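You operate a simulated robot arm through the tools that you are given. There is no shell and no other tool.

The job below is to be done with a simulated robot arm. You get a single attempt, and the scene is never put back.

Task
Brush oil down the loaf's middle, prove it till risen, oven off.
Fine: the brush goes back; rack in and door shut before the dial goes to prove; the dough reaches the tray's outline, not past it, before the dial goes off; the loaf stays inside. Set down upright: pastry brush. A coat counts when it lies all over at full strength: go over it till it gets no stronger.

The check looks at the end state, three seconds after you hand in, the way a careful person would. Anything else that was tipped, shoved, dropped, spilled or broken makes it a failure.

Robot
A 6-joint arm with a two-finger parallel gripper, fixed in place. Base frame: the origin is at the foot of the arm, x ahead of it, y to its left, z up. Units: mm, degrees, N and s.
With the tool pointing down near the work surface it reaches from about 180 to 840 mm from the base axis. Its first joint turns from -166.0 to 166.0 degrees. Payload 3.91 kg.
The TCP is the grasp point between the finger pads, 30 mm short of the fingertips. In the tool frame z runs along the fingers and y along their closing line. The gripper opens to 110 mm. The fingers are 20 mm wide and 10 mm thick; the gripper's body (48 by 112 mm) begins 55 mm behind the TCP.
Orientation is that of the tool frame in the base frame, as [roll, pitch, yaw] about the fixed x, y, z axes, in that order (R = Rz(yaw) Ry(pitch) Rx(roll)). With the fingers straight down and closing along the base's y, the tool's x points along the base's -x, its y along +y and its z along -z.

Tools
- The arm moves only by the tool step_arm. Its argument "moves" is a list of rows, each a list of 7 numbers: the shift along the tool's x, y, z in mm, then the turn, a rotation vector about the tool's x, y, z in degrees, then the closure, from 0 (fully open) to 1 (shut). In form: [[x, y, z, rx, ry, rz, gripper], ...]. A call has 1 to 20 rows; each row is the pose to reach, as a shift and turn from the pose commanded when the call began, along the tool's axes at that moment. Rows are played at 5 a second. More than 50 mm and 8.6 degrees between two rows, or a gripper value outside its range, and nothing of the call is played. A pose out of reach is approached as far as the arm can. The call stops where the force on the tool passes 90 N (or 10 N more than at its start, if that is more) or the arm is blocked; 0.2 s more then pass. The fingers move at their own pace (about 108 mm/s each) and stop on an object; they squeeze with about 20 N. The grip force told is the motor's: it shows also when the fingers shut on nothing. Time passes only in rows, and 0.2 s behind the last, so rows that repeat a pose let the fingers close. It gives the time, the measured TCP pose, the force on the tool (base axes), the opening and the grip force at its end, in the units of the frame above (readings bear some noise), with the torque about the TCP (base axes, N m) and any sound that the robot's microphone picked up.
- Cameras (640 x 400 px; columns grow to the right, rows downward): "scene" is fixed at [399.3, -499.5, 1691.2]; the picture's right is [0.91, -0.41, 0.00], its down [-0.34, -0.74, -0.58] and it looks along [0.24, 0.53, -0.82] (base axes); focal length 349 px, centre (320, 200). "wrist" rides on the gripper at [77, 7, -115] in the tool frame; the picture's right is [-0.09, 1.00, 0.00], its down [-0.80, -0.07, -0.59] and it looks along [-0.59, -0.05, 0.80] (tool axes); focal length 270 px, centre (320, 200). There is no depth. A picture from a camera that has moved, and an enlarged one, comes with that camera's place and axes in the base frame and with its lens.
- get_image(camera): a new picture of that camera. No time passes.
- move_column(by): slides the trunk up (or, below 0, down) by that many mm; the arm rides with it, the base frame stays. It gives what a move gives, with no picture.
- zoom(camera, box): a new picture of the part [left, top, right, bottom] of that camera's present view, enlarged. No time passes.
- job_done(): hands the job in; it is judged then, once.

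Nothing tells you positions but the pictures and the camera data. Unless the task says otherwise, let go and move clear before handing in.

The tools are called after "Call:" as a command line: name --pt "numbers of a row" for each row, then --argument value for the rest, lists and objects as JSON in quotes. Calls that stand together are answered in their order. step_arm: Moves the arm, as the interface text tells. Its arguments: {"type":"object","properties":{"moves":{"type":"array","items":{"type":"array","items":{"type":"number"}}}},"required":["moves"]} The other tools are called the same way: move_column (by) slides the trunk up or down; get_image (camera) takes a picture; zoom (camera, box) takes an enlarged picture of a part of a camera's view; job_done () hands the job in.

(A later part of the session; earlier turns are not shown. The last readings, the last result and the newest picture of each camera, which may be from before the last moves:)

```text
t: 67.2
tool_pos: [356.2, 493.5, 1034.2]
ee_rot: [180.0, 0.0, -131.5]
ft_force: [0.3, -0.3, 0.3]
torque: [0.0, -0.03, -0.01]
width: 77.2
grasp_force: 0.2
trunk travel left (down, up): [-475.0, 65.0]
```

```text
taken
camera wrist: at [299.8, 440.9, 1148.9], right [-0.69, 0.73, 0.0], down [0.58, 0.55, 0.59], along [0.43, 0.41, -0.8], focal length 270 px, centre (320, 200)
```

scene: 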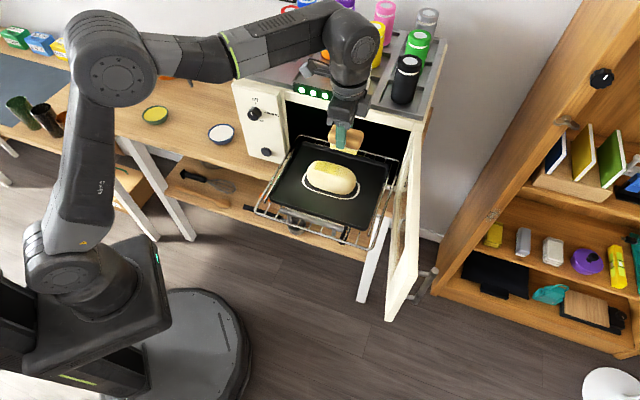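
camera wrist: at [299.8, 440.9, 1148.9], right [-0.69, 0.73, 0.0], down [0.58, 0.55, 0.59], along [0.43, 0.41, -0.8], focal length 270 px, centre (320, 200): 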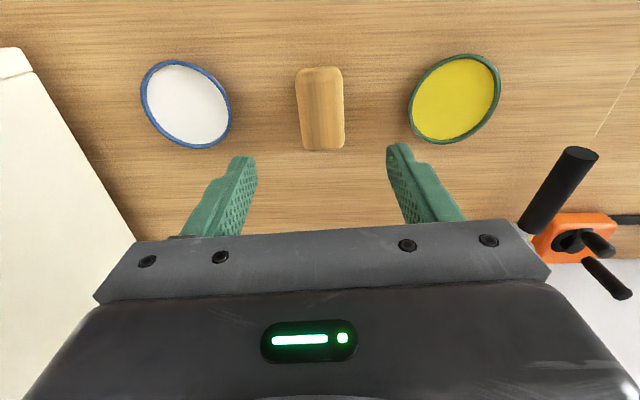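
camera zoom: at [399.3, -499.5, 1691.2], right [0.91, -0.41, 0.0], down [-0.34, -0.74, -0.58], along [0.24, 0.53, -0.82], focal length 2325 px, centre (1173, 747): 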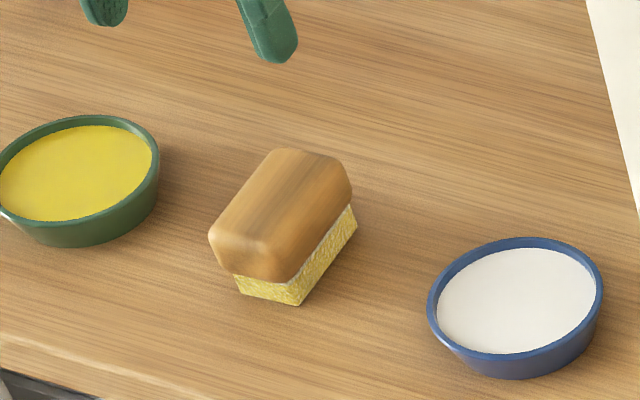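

The brush is upright in its place between the bowls. Next I'll go around to the front of the rack to look at its front bar and push it in.

Call:
step_arm --pt "0 0 -35 0 0 0 0.3" --pt "0 0 -75 0 0 0 0.3" --pt "30 -33 -75 0 0 0 1" --pt "60 -66.5 -75 0 0 0 1" --pt "90 -100 -75 0 0 0 1" --pt "120 -133 -75 0 0 0 1" --pt "150.5 -166.5 -75 0 0 0 1" --pt "180.6 -199.6 -75 0 0 0 1" --pt "202.8 -233.7 -75 0 0 0 1" --pt "225 -267.7 -75 0 0 0 1" --pt "247.2 -301.8 -75 0 0 0 1" --pt "269.4 -335.9 -75 0 0 0 1" --pt "291.6 -369.9 -75 0 0 0 1" --pt "320.1 -403.1 -75 0 0 0 1" --pt "348.7 -436.4 -75 0 0 0 1" --pt "377.2 -469.6 -75 0 0 0 1" --pt "405.8 -502.9 -75 0 0 0 1" --pt "434.3 -536.1 -75 0 0 0 1"

Call:
get_image --camera "wrist"

Call:
get_image --camera "scene"

```text
t: 71.0
tool_pos: [471.3, -186.4, 1108.8]
ee_rot: [180.0, -0.1, -131.5]
ft_force: [-0.1, 0.4, -0.7]
torque: [0.01, 0.0, 0.03]
width: 0.0
grasp_force: 20.3
trunk travel left (down, up): [-475.0, 65.0]
```

```text
taken
camera wrist: at [413.6, -239.7, 1223.0], right [-0.69, 0.73, 0.0], down [0.58, 0.55, 0.59], along [0.43, 0.41, -0.8], focal length 270 px, centre (320, 200)
```

wrist: 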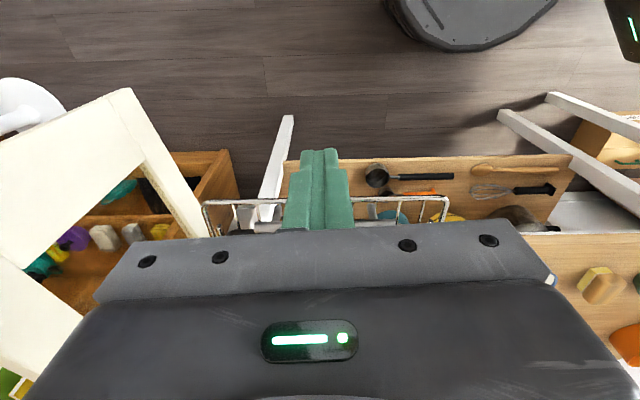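

```text
taken
```

scene: 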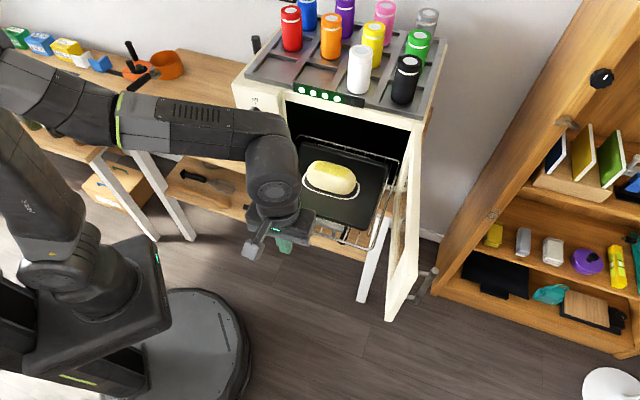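

Call:
step_arm --pt "0 0 0 0 0 3.5 1" --pt "0 0 0 0 0 3.5 1"

Call:
step_arm --pt "0 0 0 0 -8 0 1" --pt "0 0 0 0 -16 0 1" --pt "0 0 0 0 -24 0 1" --pt "0 0 0 0 -32 0 1" --pt "0 0 0 0 -40 0 1" --pt "0 0 0 0 -45 0 1" --pt "0 0 0 0 -45 0 1"

Call:
get_image --camera "wrist"

Call:
get_image --camera "scene"

```text
t: 71.6
tool_pos: [470.9, -186.1, 1109.5]
ee_rot: [-180.0, 0.1, -135.1]
ft_force: [0.4, 0.3, 0.0]
torque: [0.02, 0.01, -0.03]
width: 0.1
grasp_force: 19.6
trunk travel left (down, up): [-475.0, 65.0]
```

```text
t: 73.2
tool_pos: [471.1, -186.0, 1108.8]
ee_rot: [-180.0, 45.1, -135.0]
ft_force: [-0.4, 0.1, -0.3]
torque: [-0.01, 0.01, 0.0]
width: 0.0
grasp_force: 20.4
trunk travel left (down, up): [-475.0, 65.0]
```

```text
taken
camera wrist: at [369.7, -276.5, 1135.6], right [-0.66, 0.75, 0.06], down [0.15, 0.05, 0.99], along [0.74, 0.66, -0.15], focal length 270 px, centre (320, 200)
```

wrist: 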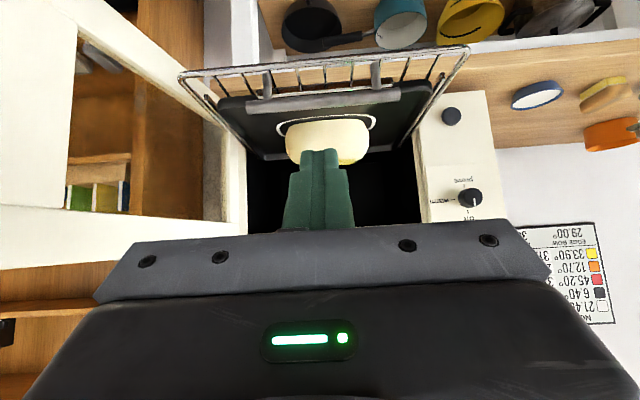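

```text
taken
```

scene: 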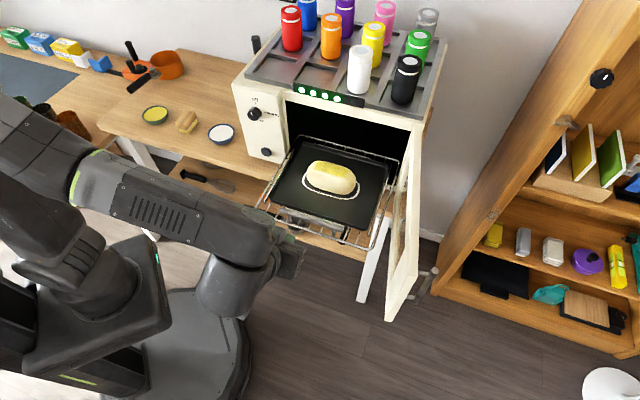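

Call:
zoom --camera "wrist" --box '[160, 30, 500, 230]'

Call:
zoom --camera "wrist" --box '[480, 200, 640, 340]'

Call:
zoom --camera "wrist" --box '[0, 0, 240, 270]'

```text
1.88 times, centred on (330, 130) of wrist
camera zoom: at [369.7, -276.5, 1135.6], right [-0.66, 0.75, 0.06], down [0.15, 0.05, 0.99], along [0.74, 0.66, -0.15], focal length 509 px, centre (301, 332)
```

zoom: 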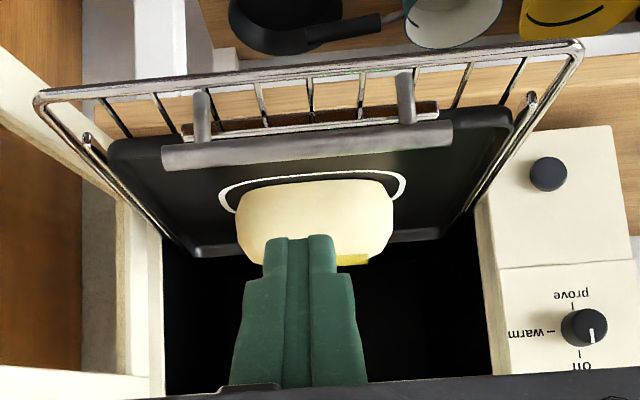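

```text
2.86 times, centred on (560, 270) of wrist
camera zoom: at [369.7, -276.5, 1135.6], right [-0.66, 0.75, 0.06], down [0.15, 0.05, 0.99], along [0.74, 0.66, -0.15], focal length 772 px, centre (-366, 0)
```

zoom: 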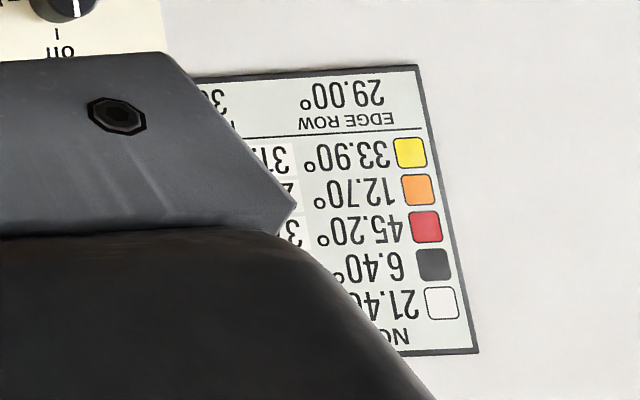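

```text
1.48 times, centred on (120, 135) of wrist
camera zoom: at [369.7, -276.5, 1135.6], right [-0.66, 0.75, 0.06], down [0.15, 0.05, 0.99], along [0.74, 0.66, -0.15], focal length 400 px, centre (616, 296)
```

zoom: 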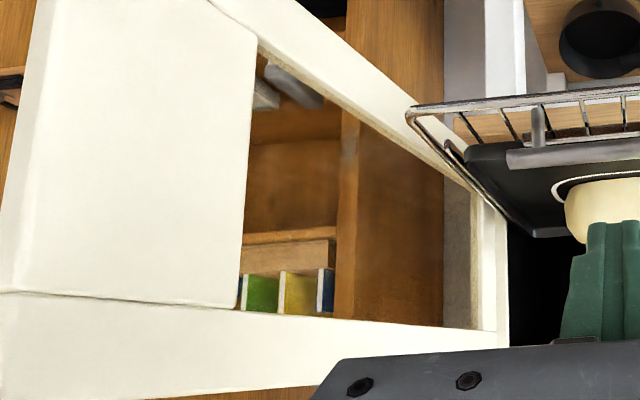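

The rack has a grey handle bar at about d 327 mm along the push direction, spanning w 382–543, z ≈ 997. I'll tilt the tool to about 75° so the closed fingertips push it squarely.

Call:
step_arm --pt "0 0 0 0 -8 0 1" --pt "0 0 0 0 -16 0 1" --pt "0 0 0 0 -24 0 1" --pt "0 0 0 0 -30 0 1" --pt "0 0 0 0 -30 0 1"

Call:
get_image --camera "wrist"

Call:
get_image --camera "scene"

```text
t: 74.4
tool_pos: [469.8, -185.9, 1108.9]
ee_rot: [-179.9, 75.1, -135.0]
ft_force: [0.1, -1.0, 0.0]
torque: [0.01, -0.01, 0.03]
width: 0.0
grasp_force: 19.7
trunk travel left (down, up): [-475.0, 65.0]
```

```text
taken
camera wrist: at [373.1, -272.9, 1064.2], right [-0.69, 0.72, 0.08], down [-0.21, -0.31, 0.93], along [0.69, 0.62, 0.37], focal length 270 px, centre (320, 200)
```

wrist: 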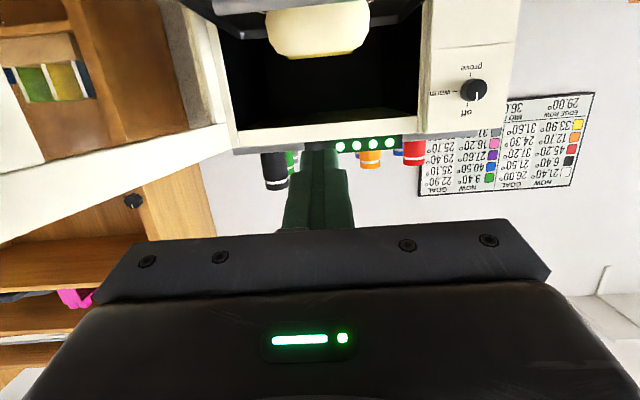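

```text
taken
```

scene: 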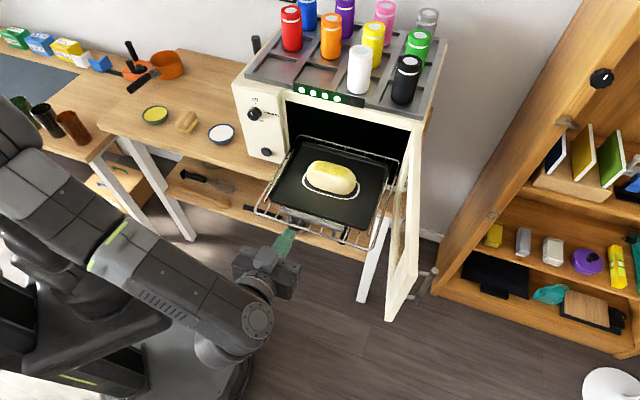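

Call:
step_arm --pt "33 0 9 0 0 0 1" --pt "67 0 18 0 0 0 1" --pt "100.5 0 27 0 0 0 1" --pt "100.5 0 27 0 0 0 1"

Call:
get_image --camera "wrist"

Call:
zoom --camera "scene" --box '[220, 150, 420, 290]'

```text
t: 75.4
tool_pos: [470.8, -185.5, 1004.8]
ee_rot: [180.0, 75.1, -134.9]
ft_force: [0.0, -0.4, -0.3]
torque: [0.0, 0.01, 0.01]
width: 0.3
grasp_force: 20.2
trunk travel left (down, up): [-475.0, 65.0]
```

```text
taken
camera wrist: at [373.4, -272.7, 959.6], right [-0.69, 0.72, 0.08], down [-0.21, -0.31, 0.93], along [0.69, 0.62, 0.36], focal length 270 px, centre (320, 200)
```

wrist: 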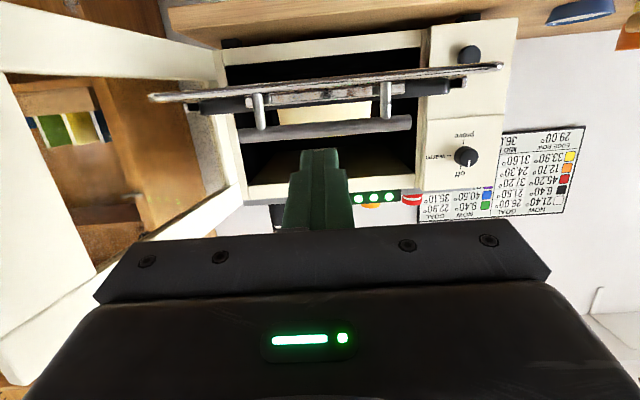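

```text
2.86 times, centred on (320, 220) of scene
camera zoom: at [399.3, -499.5, 1691.2], right [0.91, -0.41, 0.0], down [-0.34, -0.74, -0.58], along [0.24, 0.53, -0.82], focal length 997 px, centre (320, 143)
```

zoom: 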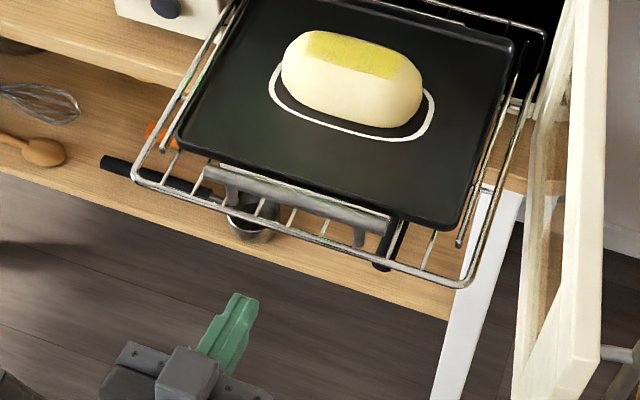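

Call:
step_arm --pt "-10 0 38.5 0 0 0 1" --pt "-20.7 0 77.3 0 0 0 1" --pt "-20.7 0 77.3 0 0 0 1"

Call:
get_image --camera "wrist"

Call:
zoom --camera "scene" --box '[220, 150, 420, 290]'

```text
t: 76.2
tool_pos: [527.1, -128.4, 1005.7]
ee_rot: [-180.0, 75.0, -134.9]
ft_force: [0.3, 0.7, 0.0]
torque: [-0.02, -0.03, -0.01]
width: 0.0
grasp_force: 20.1
trunk travel left (down, up): [-475.0, 65.0]
```

```text
taken
camera wrist: at [430.3, -216.5, 959.8], right [-0.69, 0.72, 0.09], down [-0.21, -0.31, 0.93], along [0.69, 0.62, 0.36], focal length 270 px, centre (320, 200)
```

wrist: 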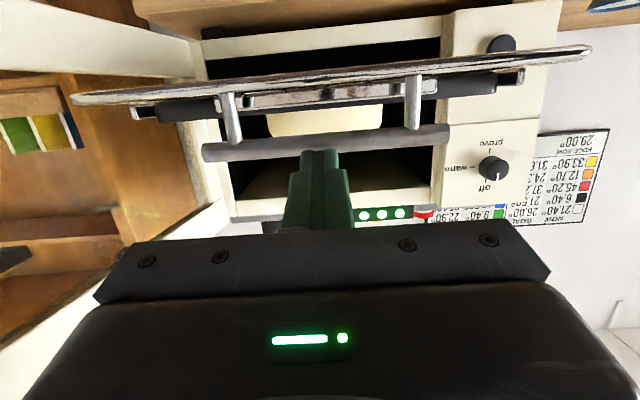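

```text
2.86 times, centred on (320, 220) of scene
camera zoom: at [399.3, -499.5, 1691.2], right [0.91, -0.41, 0.0], down [-0.34, -0.74, -0.58], along [0.24, 0.53, -0.82], focal length 997 px, centre (320, 143)
```

zoom: 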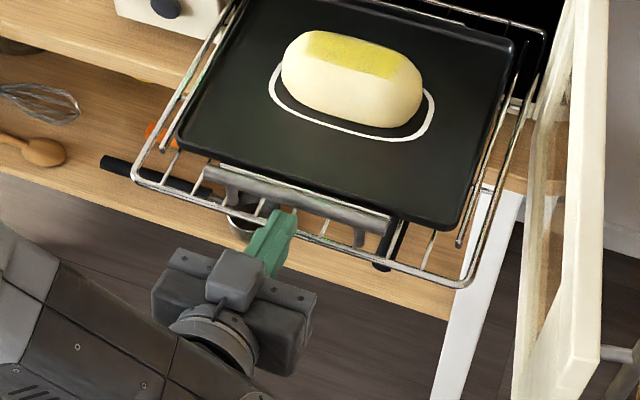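

Fingertips line up with the handle's centre. I'll push forward slowly and watch the force.

Call:
step_arm --pt "-2 0 7.5 0 0 0 1" --pt "-4 0 15 0 0 0 1" --pt "-6 0 22.5 0 0 0 1" --pt "-8 0 30 0 0 0 1"

Call:
zoom --camera "scene" --box '[220, 130, 420, 270]'

```text
t: 77.2
tool_pos: [549.1, -107.6, 1004.9]
ee_rot: [180.0, 75.0, -135.0]
ft_force: [-0.7, -0.1, -1.0]
torque: [-0.01, -0.01, 0.01]
width: 0.0
grasp_force: 20.6
trunk travel left (down, up): [-475.0, 65.0]
```

```text
2.86 times, centred on (320, 200) of scene
camera zoom: at [399.3, -499.5, 1691.2], right [0.91, -0.41, 0.0], down [-0.34, -0.74, -0.58], along [0.24, 0.53, -0.82], focal length 997 px, centre (320, 200)
```

zoom: 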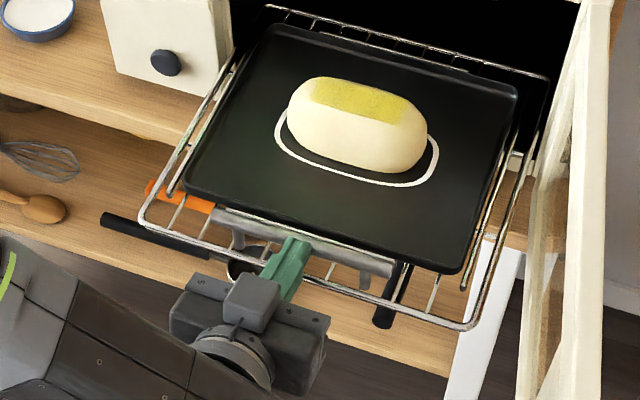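

The rack slides freely with no noticeable force. I'll keep pushing steadily.

Call:
step_arm --pt "-3.1 0 11.6 0 0 0 1" --pt "-6.2 0 23.2 0 0 0 1" --pt "-9.3 0 34.8 0 0 0 1" --pt "-12.4 0 46.4 0 0 0 1" --pt "-15.5 0 58 0 0 0 1" --pt "-18.6 0 69.6 0 0 0 1" --pt "-21.7 0 81.2 0 0 0 1" --pt "-24.8 0 92.8 0 0 0 1" --pt "-27.9 0 104.4 0 0 0 1" --pt "-31 0 116 0 0 0 1"

Call:
zoom --camera "scene" --box '[220, 90, 420, 230]'

Call:
get_image --camera "wrist"

```text
t: 79.4
tool_pos: [634.3, -21.6, 1003.5]
ee_rot: [-179.9, 75.0, -135.0]
ft_force: [-0.8, 0.0, -0.7]
torque: [-0.02, -0.02, -0.01]
width: 0.0
grasp_force: 19.8
trunk travel left (down, up): [-475.0, 65.0]
```

```text
2.86 times, centred on (320, 160) of scene
camera zoom: at [399.3, -499.5, 1691.2], right [0.91, -0.41, 0.0], down [-0.34, -0.74, -0.58], along [0.24, 0.53, -0.82], focal length 997 px, centre (320, 314)
```

zoom: 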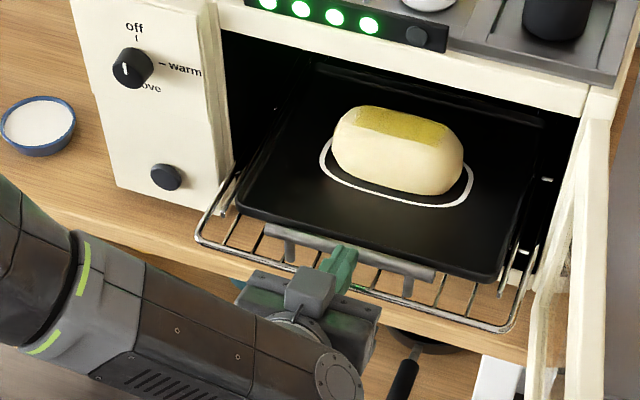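

```text
taken
camera wrist: at [536.6, -109.2, 959.4], right [-0.69, 0.72, 0.08], down [-0.21, -0.31, 0.93], along [0.69, 0.62, 0.36], focal length 270 px, centre (320, 200)
```

wrist: 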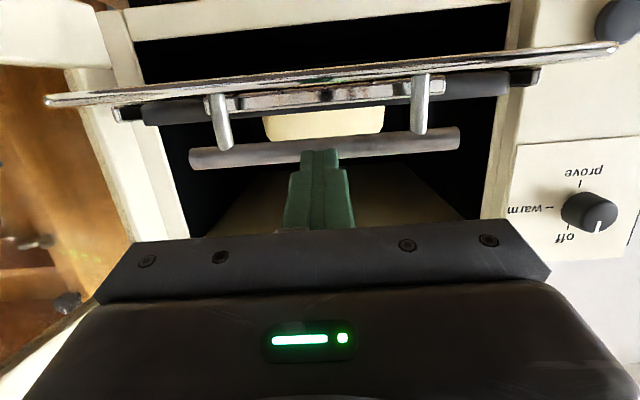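

Call:
step_arm --pt "-2.6 0 9.7 0 0 0 1" --pt "-5.2 0 19.4 0 0 0 1" --pt "-7.8 0 29 0 0 0 1" --pt "-10.4 0 38.6 0 0 0 1" --pt "-12.4 0 46.4 0 0 0 1"

Call:
zoom --camera "scene" --box '[220, 90, 420, 230]'

Call:
get_image --camera "wrist"

```text
t: 80.6
tool_pos: [666.7, 12.5, 1004.0]
ee_rot: [179.8, 74.9, -135.2]
ft_force: [-0.3, -0.2, -0.1]
torque: [0.06, -0.02, 0.0]
width: 0.0
grasp_force: 19.7
trunk travel left (down, up): [-475.0, 65.0]
```

```text
2.86 times, centred on (320, 160) of scene
camera zoom: at [399.3, -499.5, 1691.2], right [0.91, -0.41, 0.0], down [-0.34, -0.74, -0.58], along [0.24, 0.53, -0.82], focal length 997 px, centre (320, 314)
```

zoom: 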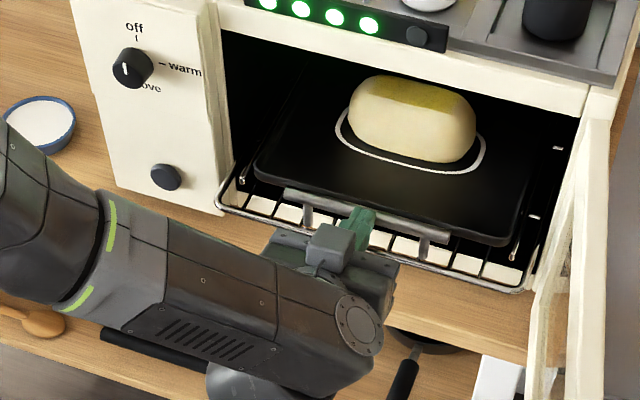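

```text
taken
camera wrist: at [570.2, -75.9, 960.2], right [-0.69, 0.72, 0.09], down [-0.21, -0.31, 0.93], along [0.69, 0.62, 0.36], focal length 270 px, centre (320, 200)
```

wrist: 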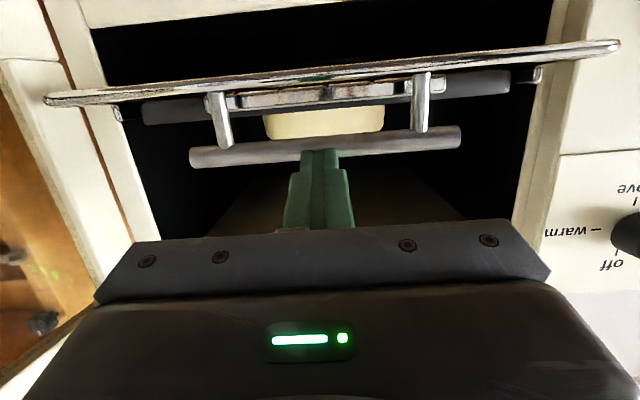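

Call:
step_arm --pt "-2 0 7.7 0 0 0 1" --pt "-4 0 15.4 0 0 0 1" --pt "-6.2 0 23.2 0 0 0 1"

Call:
zoom --camera "scene" --box '[220, 90, 420, 230]'

Call:
get_image --camera "wrist"

```text
t: 81.4
tool_pos: [685.4, 29.6, 1005.6]
ee_rot: [-180.0, 75.1, -134.8]
ft_force: [-0.1, -1.3, 0.5]
torque: [-0.03, 0.04, -0.04]
width: 0.1
grasp_force: 20.1
trunk travel left (down, up): [-475.0, 65.0]
```

```text
2.86 times, centred on (320, 160) of scene
camera zoom: at [399.3, -499.5, 1691.2], right [0.91, -0.41, 0.0], down [-0.34, -0.74, -0.58], along [0.24, 0.53, -0.82], focal length 997 px, centre (320, 314)
```

zoom: 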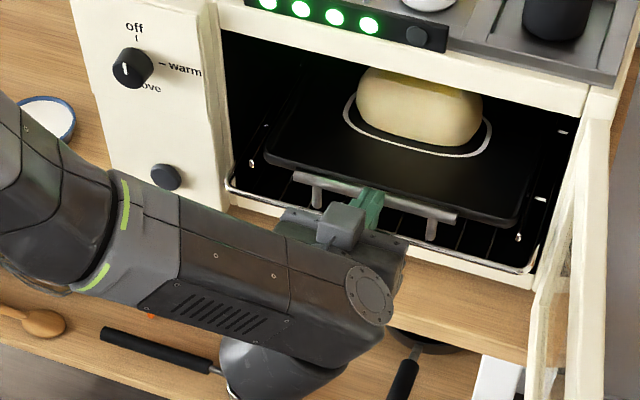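

```text
taken
camera wrist: at [587.9, -58.4, 960.7], right [-0.69, 0.72, 0.08], down [-0.21, -0.31, 0.93], along [0.69, 0.62, 0.36], focal length 270 px, centre (320, 200)
```

wrist: 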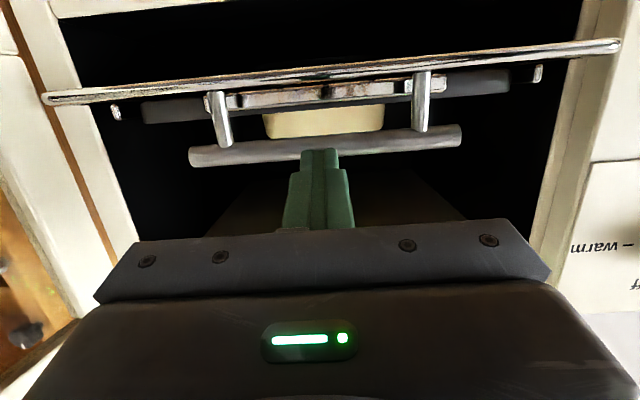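

Call:
step_arm --pt "-1.5 0 5.8 0 0 0 1" --pt "-3 0 11.6 0 0 0 1" --pt "-4.5 0 17.4 0 0 0 1"

Call:
zoom --camera "scene" --box '[220, 90, 420, 230]'

Call:
get_image --camera "wrist"

```text
t: 82.2
tool_pos: [697.8, 41.5, 1004.7]
ee_rot: [179.9, 75.0, -135.0]
ft_force: [-1.2, -0.8, 2.8]
torque: [0.02, -0.03, -0.01]
width: 0.1
grasp_force: 20.8
trunk travel left (down, up): [-475.0, 65.0]
```

```text
2.86 times, centred on (320, 160) of scene
camera zoom: at [399.3, -499.5, 1691.2], right [0.91, -0.41, 0.0], down [-0.34, -0.74, -0.58], along [0.24, 0.53, -0.82], focal length 997 px, centre (320, 314)
```

zoom: 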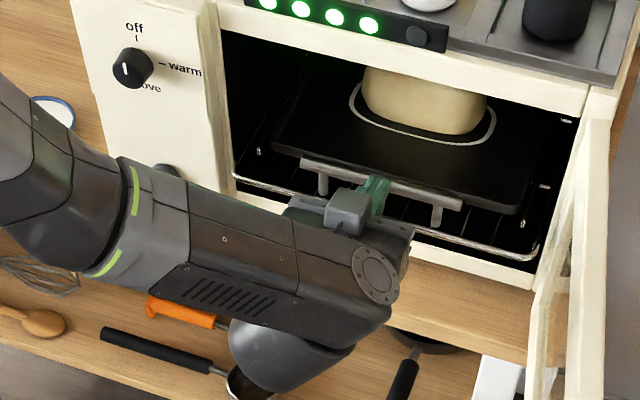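

```text
taken
camera wrist: at [600.2, -45.8, 960.0], right [-0.69, 0.72, 0.09], down [-0.21, -0.31, 0.93], along [0.69, 0.62, 0.36], focal length 270 px, centre (320, 200)
```

wrist: 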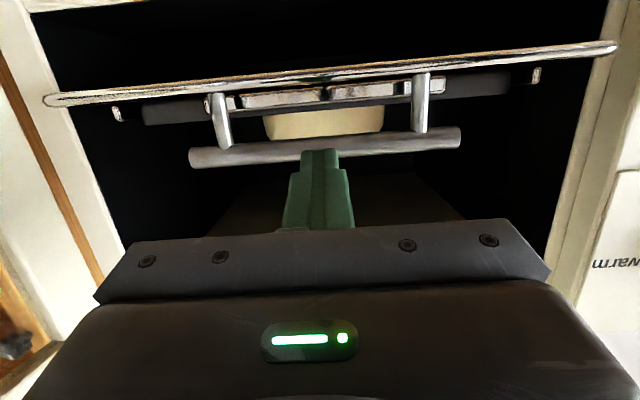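

Call:
step_arm --pt "-1.3 0 4.8 0 0 0 1" --pt "-2.6 0 9.7 0 0 0 1" --pt "-3.9 0 14.5 0 0 0 1"

Call:
zoom --camera "scene" --box '[220, 90, 420, 230]'

Call:
get_image --camera "wrist"

```text
t: 83.0
tool_pos: [707.6, 52.4, 1004.7]
ee_rot: [179.9, 74.9, -135.0]
ft_force: [-1.0, -2.3, 1.0]
torque: [-0.04, -0.05, 0.03]
width: 0.0
grasp_force: 19.8
trunk travel left (down, up): [-475.0, 65.0]
```

```text
2.86 times, centred on (320, 160) of scene
camera zoom: at [399.3, -499.5, 1691.2], right [0.91, -0.41, 0.0], down [-0.34, -0.74, -0.58], along [0.24, 0.53, -0.82], focal length 997 px, centre (320, 314)
```

zoom: 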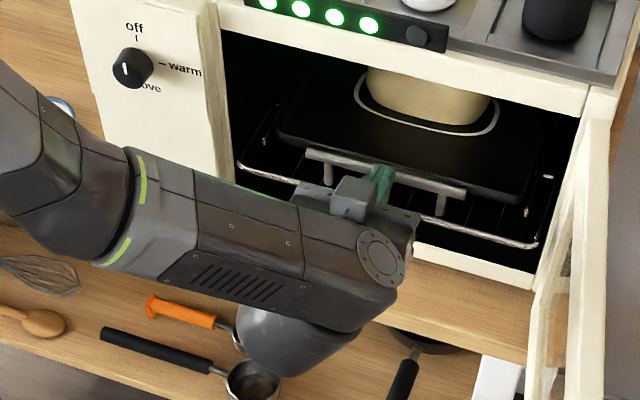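

```text
taken
camera wrist: at [610.6, -35.3, 959.9], right [-0.69, 0.72, 0.08], down [-0.21, -0.31, 0.93], along [0.69, 0.62, 0.36], focal length 270 px, centre (320, 200)
```

wrist: 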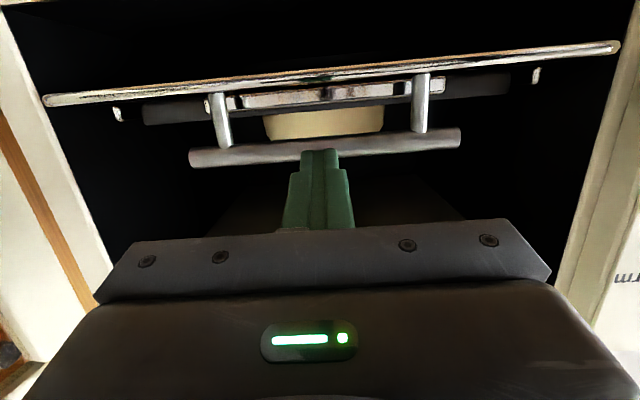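

Call:
step_arm --pt "-1.3 0 4.8 0 0 0 1" --pt "-2.6 0 9.7 0 0 0 1" --pt "-3.9 0 14.5 0 0 0 1"

Call:
zoom --camera "scene" --box '[220, 90, 420, 230]'

```text
t: 83.8
tool_pos: [718.7, 63.9, 1004.3]
ee_rot: [179.9, 75.0, -135.1]
ft_force: [-1.2, -1.0, -0.2]
torque: [0.0, 0.03, -0.01]
width: 0.2
grasp_force: 19.9
trunk travel left (down, up): [-475.0, 65.0]
```

```text
2.86 times, centred on (320, 160) of scene
camera zoom: at [399.3, -499.5, 1691.2], right [0.91, -0.41, 0.0], down [-0.34, -0.74, -0.58], along [0.24, 0.53, -0.82], focal length 997 px, centre (320, 314)
```

zoom: 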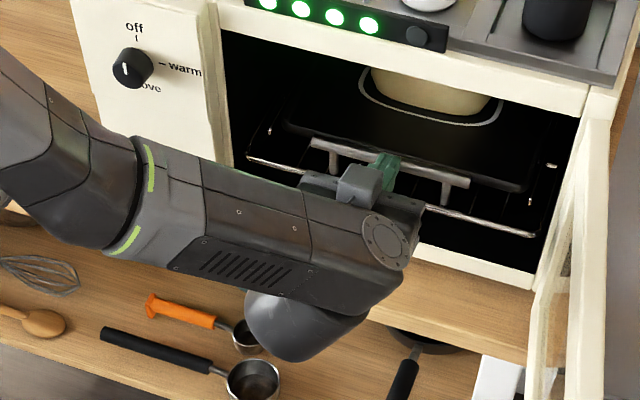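

Call:
step_arm --pt "-1.3 0 4.8 0 0 0 1" --pt "-2.6 0 9.7 0 0 0 1" --pt "-3.9 0 14.5 0 0 0 1"

Call:
step_arm --pt "-1.3 0 4.8 0 0 0 1" --pt "-2.6 0 9.7 0 0 0 1"

Call:
zoom --camera "scene" --box '[220, 90, 420, 230]'

Call:
get_image --camera "wrist"

```text
t: 84.6
tool_pos: [722.6, 66.7, 1006.0]
ee_rot: [179.6, 74.9, -135.3]
ft_force: [-51.6, -37.4, -5.9]
torque: [-0.84, 0.49, 0.42]
width: 0.0
grasp_force: 20.6
trunk travel left (down, up): [-475.0, 65.0]
```

```text
t: 85.0
tool_pos: [724.0, 67.3, 1004.9]
ee_rot: [179.5, 74.6, -135.6]
ft_force: [-52.5, -50.6, 17.1]
torque: [-0.14, 0.53, 0.03]
width: 0.0
grasp_force: 20.3
trunk travel left (down, up): [-475.0, 65.0]
stopped in row 2: the force on the tool passed its limit at 95 N (the readings are from after the stop); the commanded pose is now the measured one
```

```text
2.86 times, centred on (320, 160) of scene
camera zoom: at [399.3, -499.5, 1691.2], right [0.91, -0.41, 0.0], down [-0.34, -0.74, -0.58], along [0.24, 0.53, -0.82], focal length 997 px, centre (320, 314)
```

zoom: 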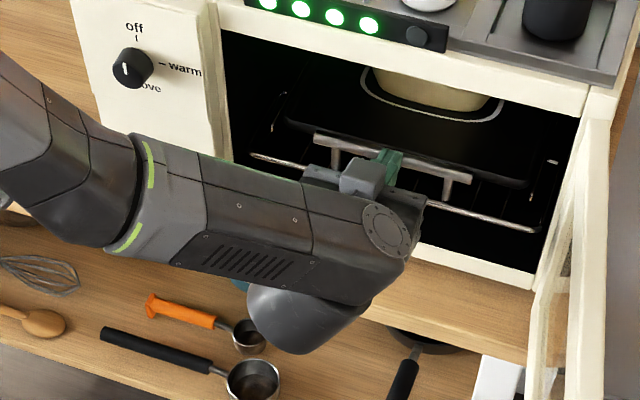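

```text
taken
camera wrist: at [625.3, -19.9, 961.2], right [-0.69, 0.72, 0.09], down [-0.2, -0.31, 0.93], along [0.7, 0.62, 0.36], focal length 270 px, centre (320, 200)
```

wrist: 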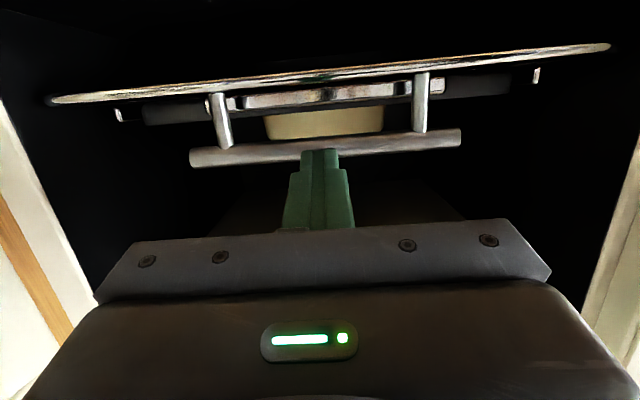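

The rack hit its stop, so it's fully in. I'll back straight out along the same line.

Call:
step_arm --pt "3 0 -11 0 0 0 1" --pt "11.65 0 -43.5 0 0 0 1" --pt "23.3 0 -87 0 0 0 1" --pt "35 0 -130.5 0 0 0 1" --pt "46.6 0 -174 0 0 0 1" --pt "58.3 0 -217.5 0 0 0 1" --pt "70 0 -261 0 0 0 1" --pt "79 0 -295 0 0 0 1"

Call:
get_image --camera "wrist"

Call:
get_image --camera "scene"

```text
t: 86.8
tool_pos: [514.0, -139.9, 1004.6]
ee_rot: [179.4, 74.3, -135.3]
ft_force: [0.1, 0.9, -0.1]
torque: [0.0, 0.01, 0.0]
width: 0.3
grasp_force: 19.7
trunk travel left (down, up): [-475.0, 65.0]
```

```text
taken
camera wrist: at [416.6, -227.3, 961.3], right [-0.69, 0.72, 0.09], down [-0.2, -0.3, 0.93], along [0.7, 0.62, 0.35], focal length 270 px, centre (320, 200)
```

wrist: 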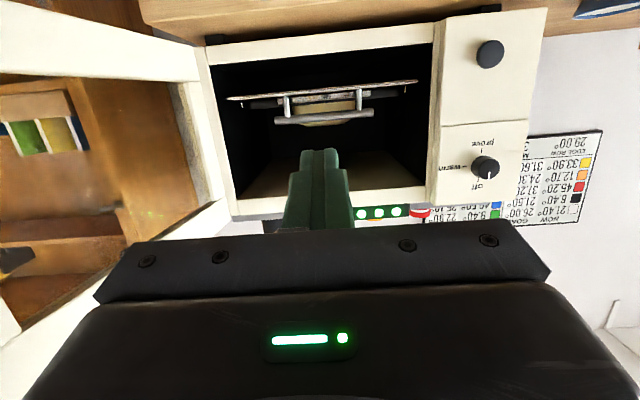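

```text
taken
```

scene: 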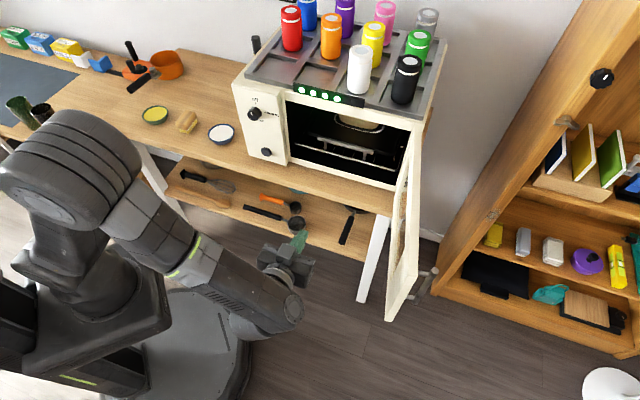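

Call:
step_arm --pt "-20.9 0 -5.9 0 8.2 0 1" --pt "-41.8 0 -11.8 0 16.4 0 1" --pt "-62.7 0 -17.6 0 24.6 0 1" --pt "-83.6 0 -23.5 0 32.8 0 1" --pt "-104.5 0 -29.4 0 41 0 1" --pt "-125.4 0 -35.3 0 49.2 0 1" --pt "-146.3 0 -41 0 57.4 0 1" --pt "-167.2 0 -47 0 65.6 0 1" --pt "-187.7 0 -52.8 0 74.3 0 1" --pt "-187.7 0 -52.8 0 74.3 0 1"

Call:
get_image --camera "wrist"

Call:
get_image --camera "scene"

```text
refused: row 9 steps farther than a row can; nothing moved
```

```text
taken
camera wrist: at [416.6, -227.3, 961.3], right [-0.69, 0.72, 0.09], down [-0.2, -0.3, 0.93], along [0.7, 0.62, 0.35], focal length 270 px, centre (320, 200)
```

wrist: 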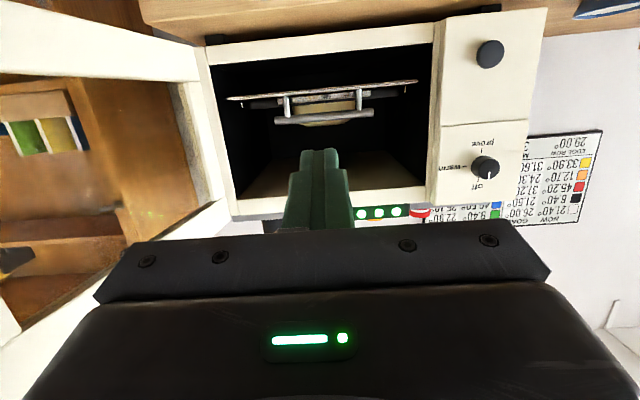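

```text
taken
```

scene: 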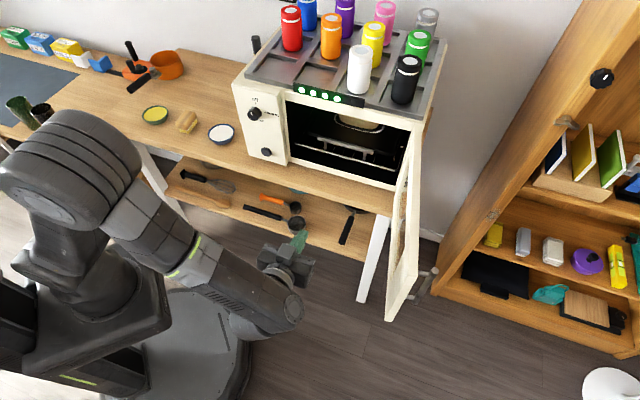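

The last row's turn was a hair too large, so I'll spread it out.

Call:
step_arm --pt "-20.9 0 -5.9 0 8.2 0 1" --pt "-41.8 0 -11.8 0 16.4 0 1" --pt "-62.7 0 -17.6 0 24.6 0 1" --pt "-83.6 0 -23.5 0 32.8 0 1" --pt "-104.5 0 -29.4 0 41 0 1" --pt "-125.4 0 -35.3 0 49.2 0 1" --pt "-146.3 0 -41 0 57.4 0 1" --pt "-167.2 0 -47 0 65.6 0 1" --pt "-187.7 0 -52.8 0 73.5 0 1" --pt "-187.7 0 -52.8 0 74.3 0 1"

Call:
get_image --camera "wrist"

Call:
get_image --camera "scene"

```text
t: 89.0
tool_pos: [515.2, -140.1, 1199.9]
ee_rot: [179.8, -0.2, -134.8]
ft_force: [-0.3, 0.0, 0.8]
torque: [-0.01, 0.01, 0.0]
width: 0.0
grasp_force: 19.9
trunk travel left (down, up): [-475.0, 65.0]
```

```text
taken
camera wrist: at [455.6, -190.1, 1313.6], right [-0.64, 0.77, 0.0], down [0.62, 0.52, 0.59], along [0.45, 0.38, -0.81], focal length 270 px, centre (320, 200)
```

wrist: 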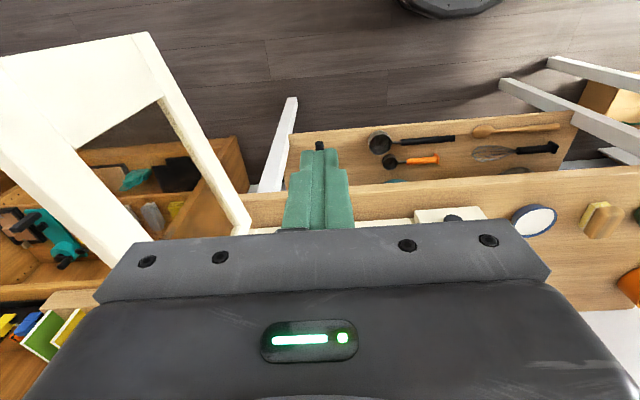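

```text
taken
```

scene: 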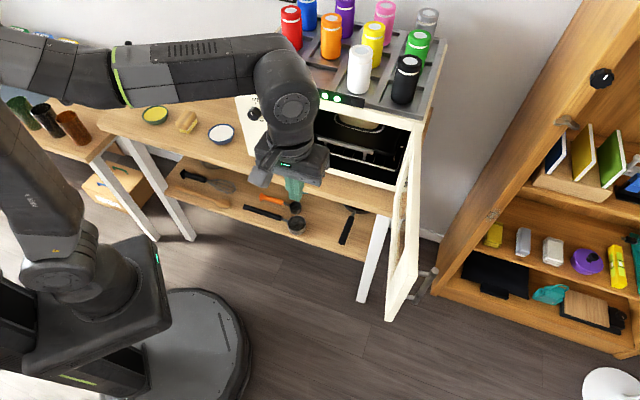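

The door's inner face runs from the hinge near (w 632, d 544) to its free end near (w 698, d 203), with its top at about z 1145. I'll carry the closed fingers over the door to its outer side.

Call:
step_arm --pt "0 0 -20 0 0 0 1" --pt "-7 -41 -20 0 0 0 1" --pt "-14 -82 -20 0 0 0 1" --pt "-21 -123 -20 0 0 0 1" --pt "-28 -164 -20 0 0 0 1" --pt "-36 -205 -20 0 0 0 1" --pt "-43 -246 -20 0 0 0 1" --pt "-50 -287 -20 0 0 0 1" --pt "-50 -287 -20 0 0 0 1"

Call:
get_image --camera "wrist"

Call:
get_image --camera "scene"

```text
t: 91.0
tool_pos: [707.1, -287.5, 1205.1]
ee_rot: [179.9, 0.0, -134.9]
ft_force: [-0.4, 0.2, 1.0]
torque: [-0.02, -0.05, -0.02]
width: 0.0
grasp_force: 20.2
out of reach, approached as far as the arm can: row 7, 8, 9
trunk travel left (down, up): [-475.0, 65.0]
```

```text
taken
camera wrist: at [648.0, -337.7, 1319.4], right [-0.64, 0.77, 0.0], down [0.62, 0.52, 0.6], along [0.46, 0.38, -0.8], focal length 270 px, centre (320, 200)
```

wrist: 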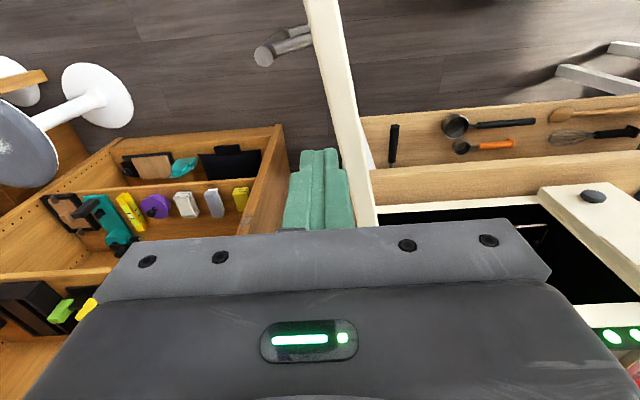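

```text
taken
```

scene: 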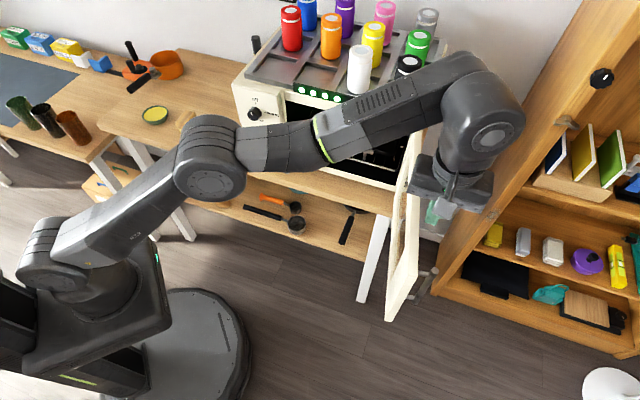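

The arm reached its limit at this height, so I'll raise the trunk to gain reach before going down outside the door.

Call:
move_column --by 65

Call:
get_image --camera "wrist"

```text
t: 92.1
tool_pos: [707.4, -287.4, 1269.6]
ee_rot: [179.9, 0.1, -134.9]
ft_force: [0.5, -0.1, 0.6]
torque: [0.01, 0.01, 0.0]
width: 0.1
grasp_force: 19.7
trunk travel left (down, up): [-540.0, 0.0]
```

```text
taken
camera wrist: at [648.3, -337.6, 1384.3], right [-0.64, 0.77, 0.0], down [0.62, 0.52, 0.6], along [0.46, 0.38, -0.8], focal length 270 px, centre (320, 200)
```

wrist: 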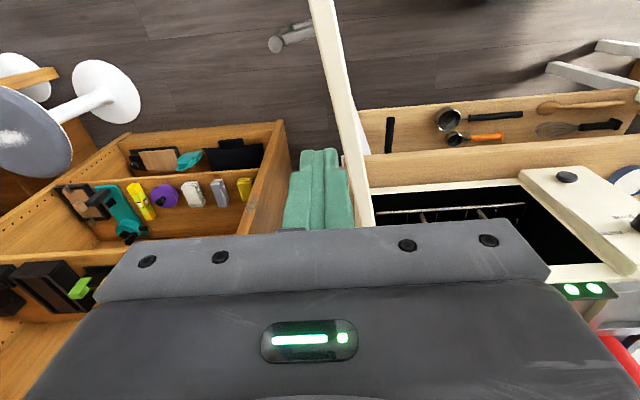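

Call:
step_arm --pt "0 0 25 0 0 0 1" --pt "0 0 50 0 0 0 1"

```text
t: 92.7
tool_pos: [707.5, -287.5, 1218.9]
ee_rot: [-179.9, 0.1, -134.9]
ft_force: [0.8, 0.2, 0.5]
torque: [-0.02, 0.01, 0.01]
width: 0.0
grasp_force: 20.2
trunk travel left (down, up): [-540.0, 0.0]
```

Call:
step_arm --pt "17 -22 0 0 0 0 1" --pt "17 -22 0 0 0 0 1"

Call:
get_image --camera "wrist"

Call:
zoom --camera "scene" --box '[360, 130, 520, 330]'

```text
t: 93.3
tool_pos: [712.5, -315.2, 1221.4]
ee_rot: [-180.0, 0.1, -134.9]
ft_force: [-0.6, -0.3, -0.1]
torque: [0.02, -0.03, -0.03]
width: 0.0
grasp_force: 19.9
trunk travel left (down, up): [-540.0, 0.0]
```

```text
taken
camera wrist: at [652.0, -364.9, 1335.2], right [-0.64, 0.77, 0.0], down [0.61, 0.52, 0.6], along [0.46, 0.38, -0.8], focal length 270 px, centre (320, 200)
```

wrist: 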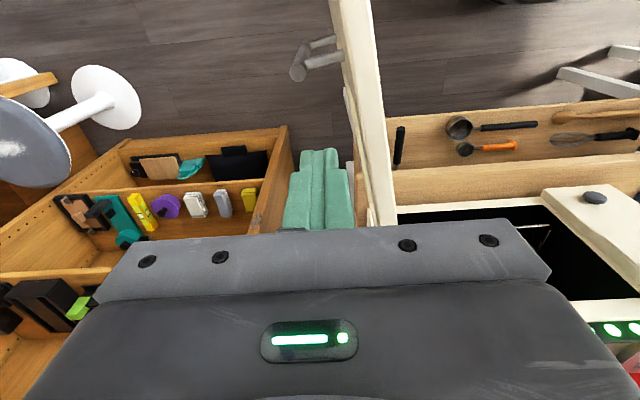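

```text
2.00 times, centred on (440, 230) of scene
camera zoom: at [399.3, -499.5, 1691.2], right [0.91, -0.41, 0.0], down [-0.34, -0.74, -0.58], along [0.24, 0.53, -0.82], focal length 698 px, centre (80, 140)
```

zoom: 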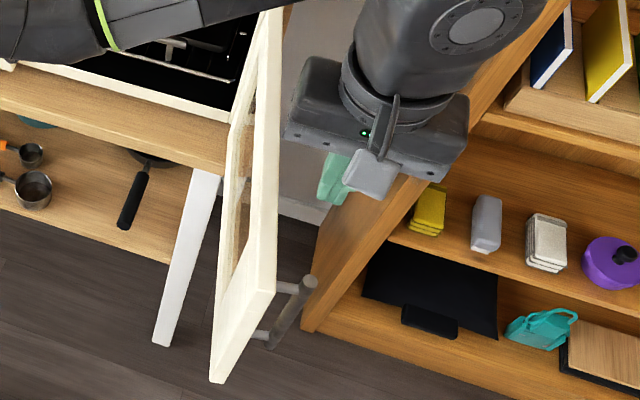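

Clear of both the door face and its handle here, so I'll descend beside the door.

Call:
step_arm --pt "0 0 40 0 0 0 1" --pt "0 0 80 0 0 0 1" --pt "0 0 112 0 0 0 1" --pt "0 0 112 0 0 0 1"

Call:
get_image --camera "wrist"

Call:
zoom --camera "scene" --box '[360, 130, 520, 330]'

```text
t: 94.3
tool_pos: [711.2, -315.3, 1107.8]
ee_rot: [-180.0, 0.2, -134.9]
ft_force: [0.4, 0.1, -0.1]
torque: [0.01, -0.02, -0.01]
width: 0.0
grasp_force: 20.2
trunk travel left (down, up): [-540.0, 0.0]
```

```text
taken
camera wrist: at [651.9, -364.6, 1222.7], right [-0.64, 0.77, 0.0], down [0.61, 0.52, 0.6], along [0.46, 0.38, -0.8], focal length 270 px, centre (320, 200)
```

wrist: 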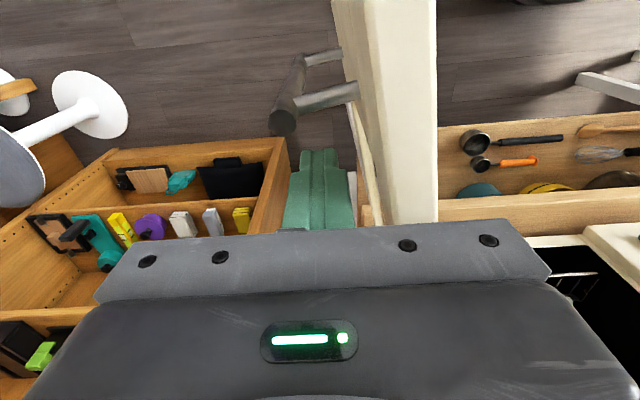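

```text
2.00 times, centred on (440, 230) of scene
camera zoom: at [399.3, -499.5, 1691.2], right [0.91, -0.41, 0.0], down [-0.34, -0.74, -0.58], along [0.24, 0.53, -0.82], focal length 698 px, centre (80, 140)
```

zoom: 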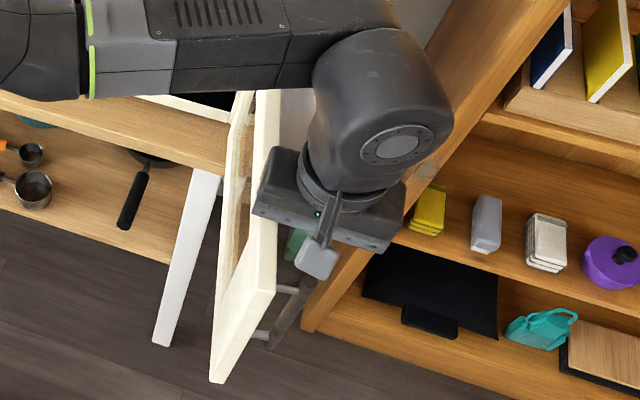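

Call:
step_arm --pt "2 12 0 0 0 0 1" --pt "4 24 0 0 0 0 1" --pt "6 36 0 0 0 0 1" --pt "7 48 0 0 0 0 1" --pt "8 60 0 0 0 0 1"

Call:
get_image --camera "wrist"

Call:
zoom --camera "scene" --box '[330, 130, 490, 330]'

```text
t: 95.5
tool_pos: [663.1, -278.7, 1109.6]
ee_rot: [180.0, 0.0, -134.9]
ft_force: [0.2, 0.2, -0.1]
torque: [-0.01, -0.02, -0.03]
width: 0.0
grasp_force: 19.6
trunk travel left (down, up): [-540.0, 0.0]
```

```text
taken
camera wrist: at [603.6, -328.0, 1222.9], right [-0.64, 0.77, 0.0], down [0.61, 0.52, 0.6], along [0.46, 0.38, -0.8], focal length 270 px, centre (320, 200)
```

wrist: 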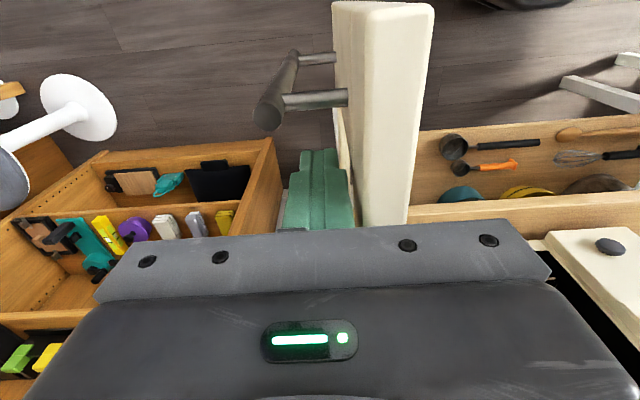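

```text
2.00 times, centred on (410, 230) of scene
camera zoom: at [399.3, -499.5, 1691.2], right [0.91, -0.41, 0.0], down [-0.34, -0.74, -0.58], along [0.24, 0.53, -0.82], focal length 698 px, centre (140, 140)
```

zoom: 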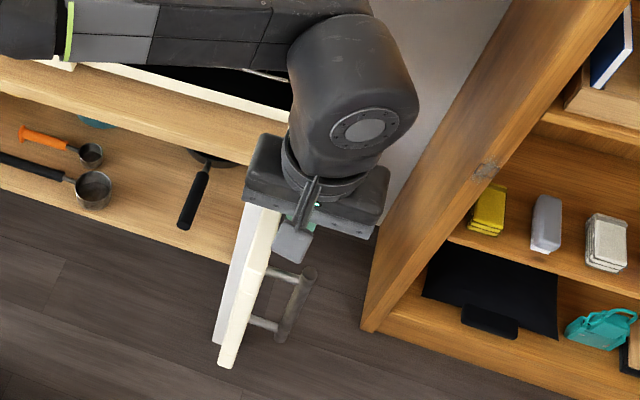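

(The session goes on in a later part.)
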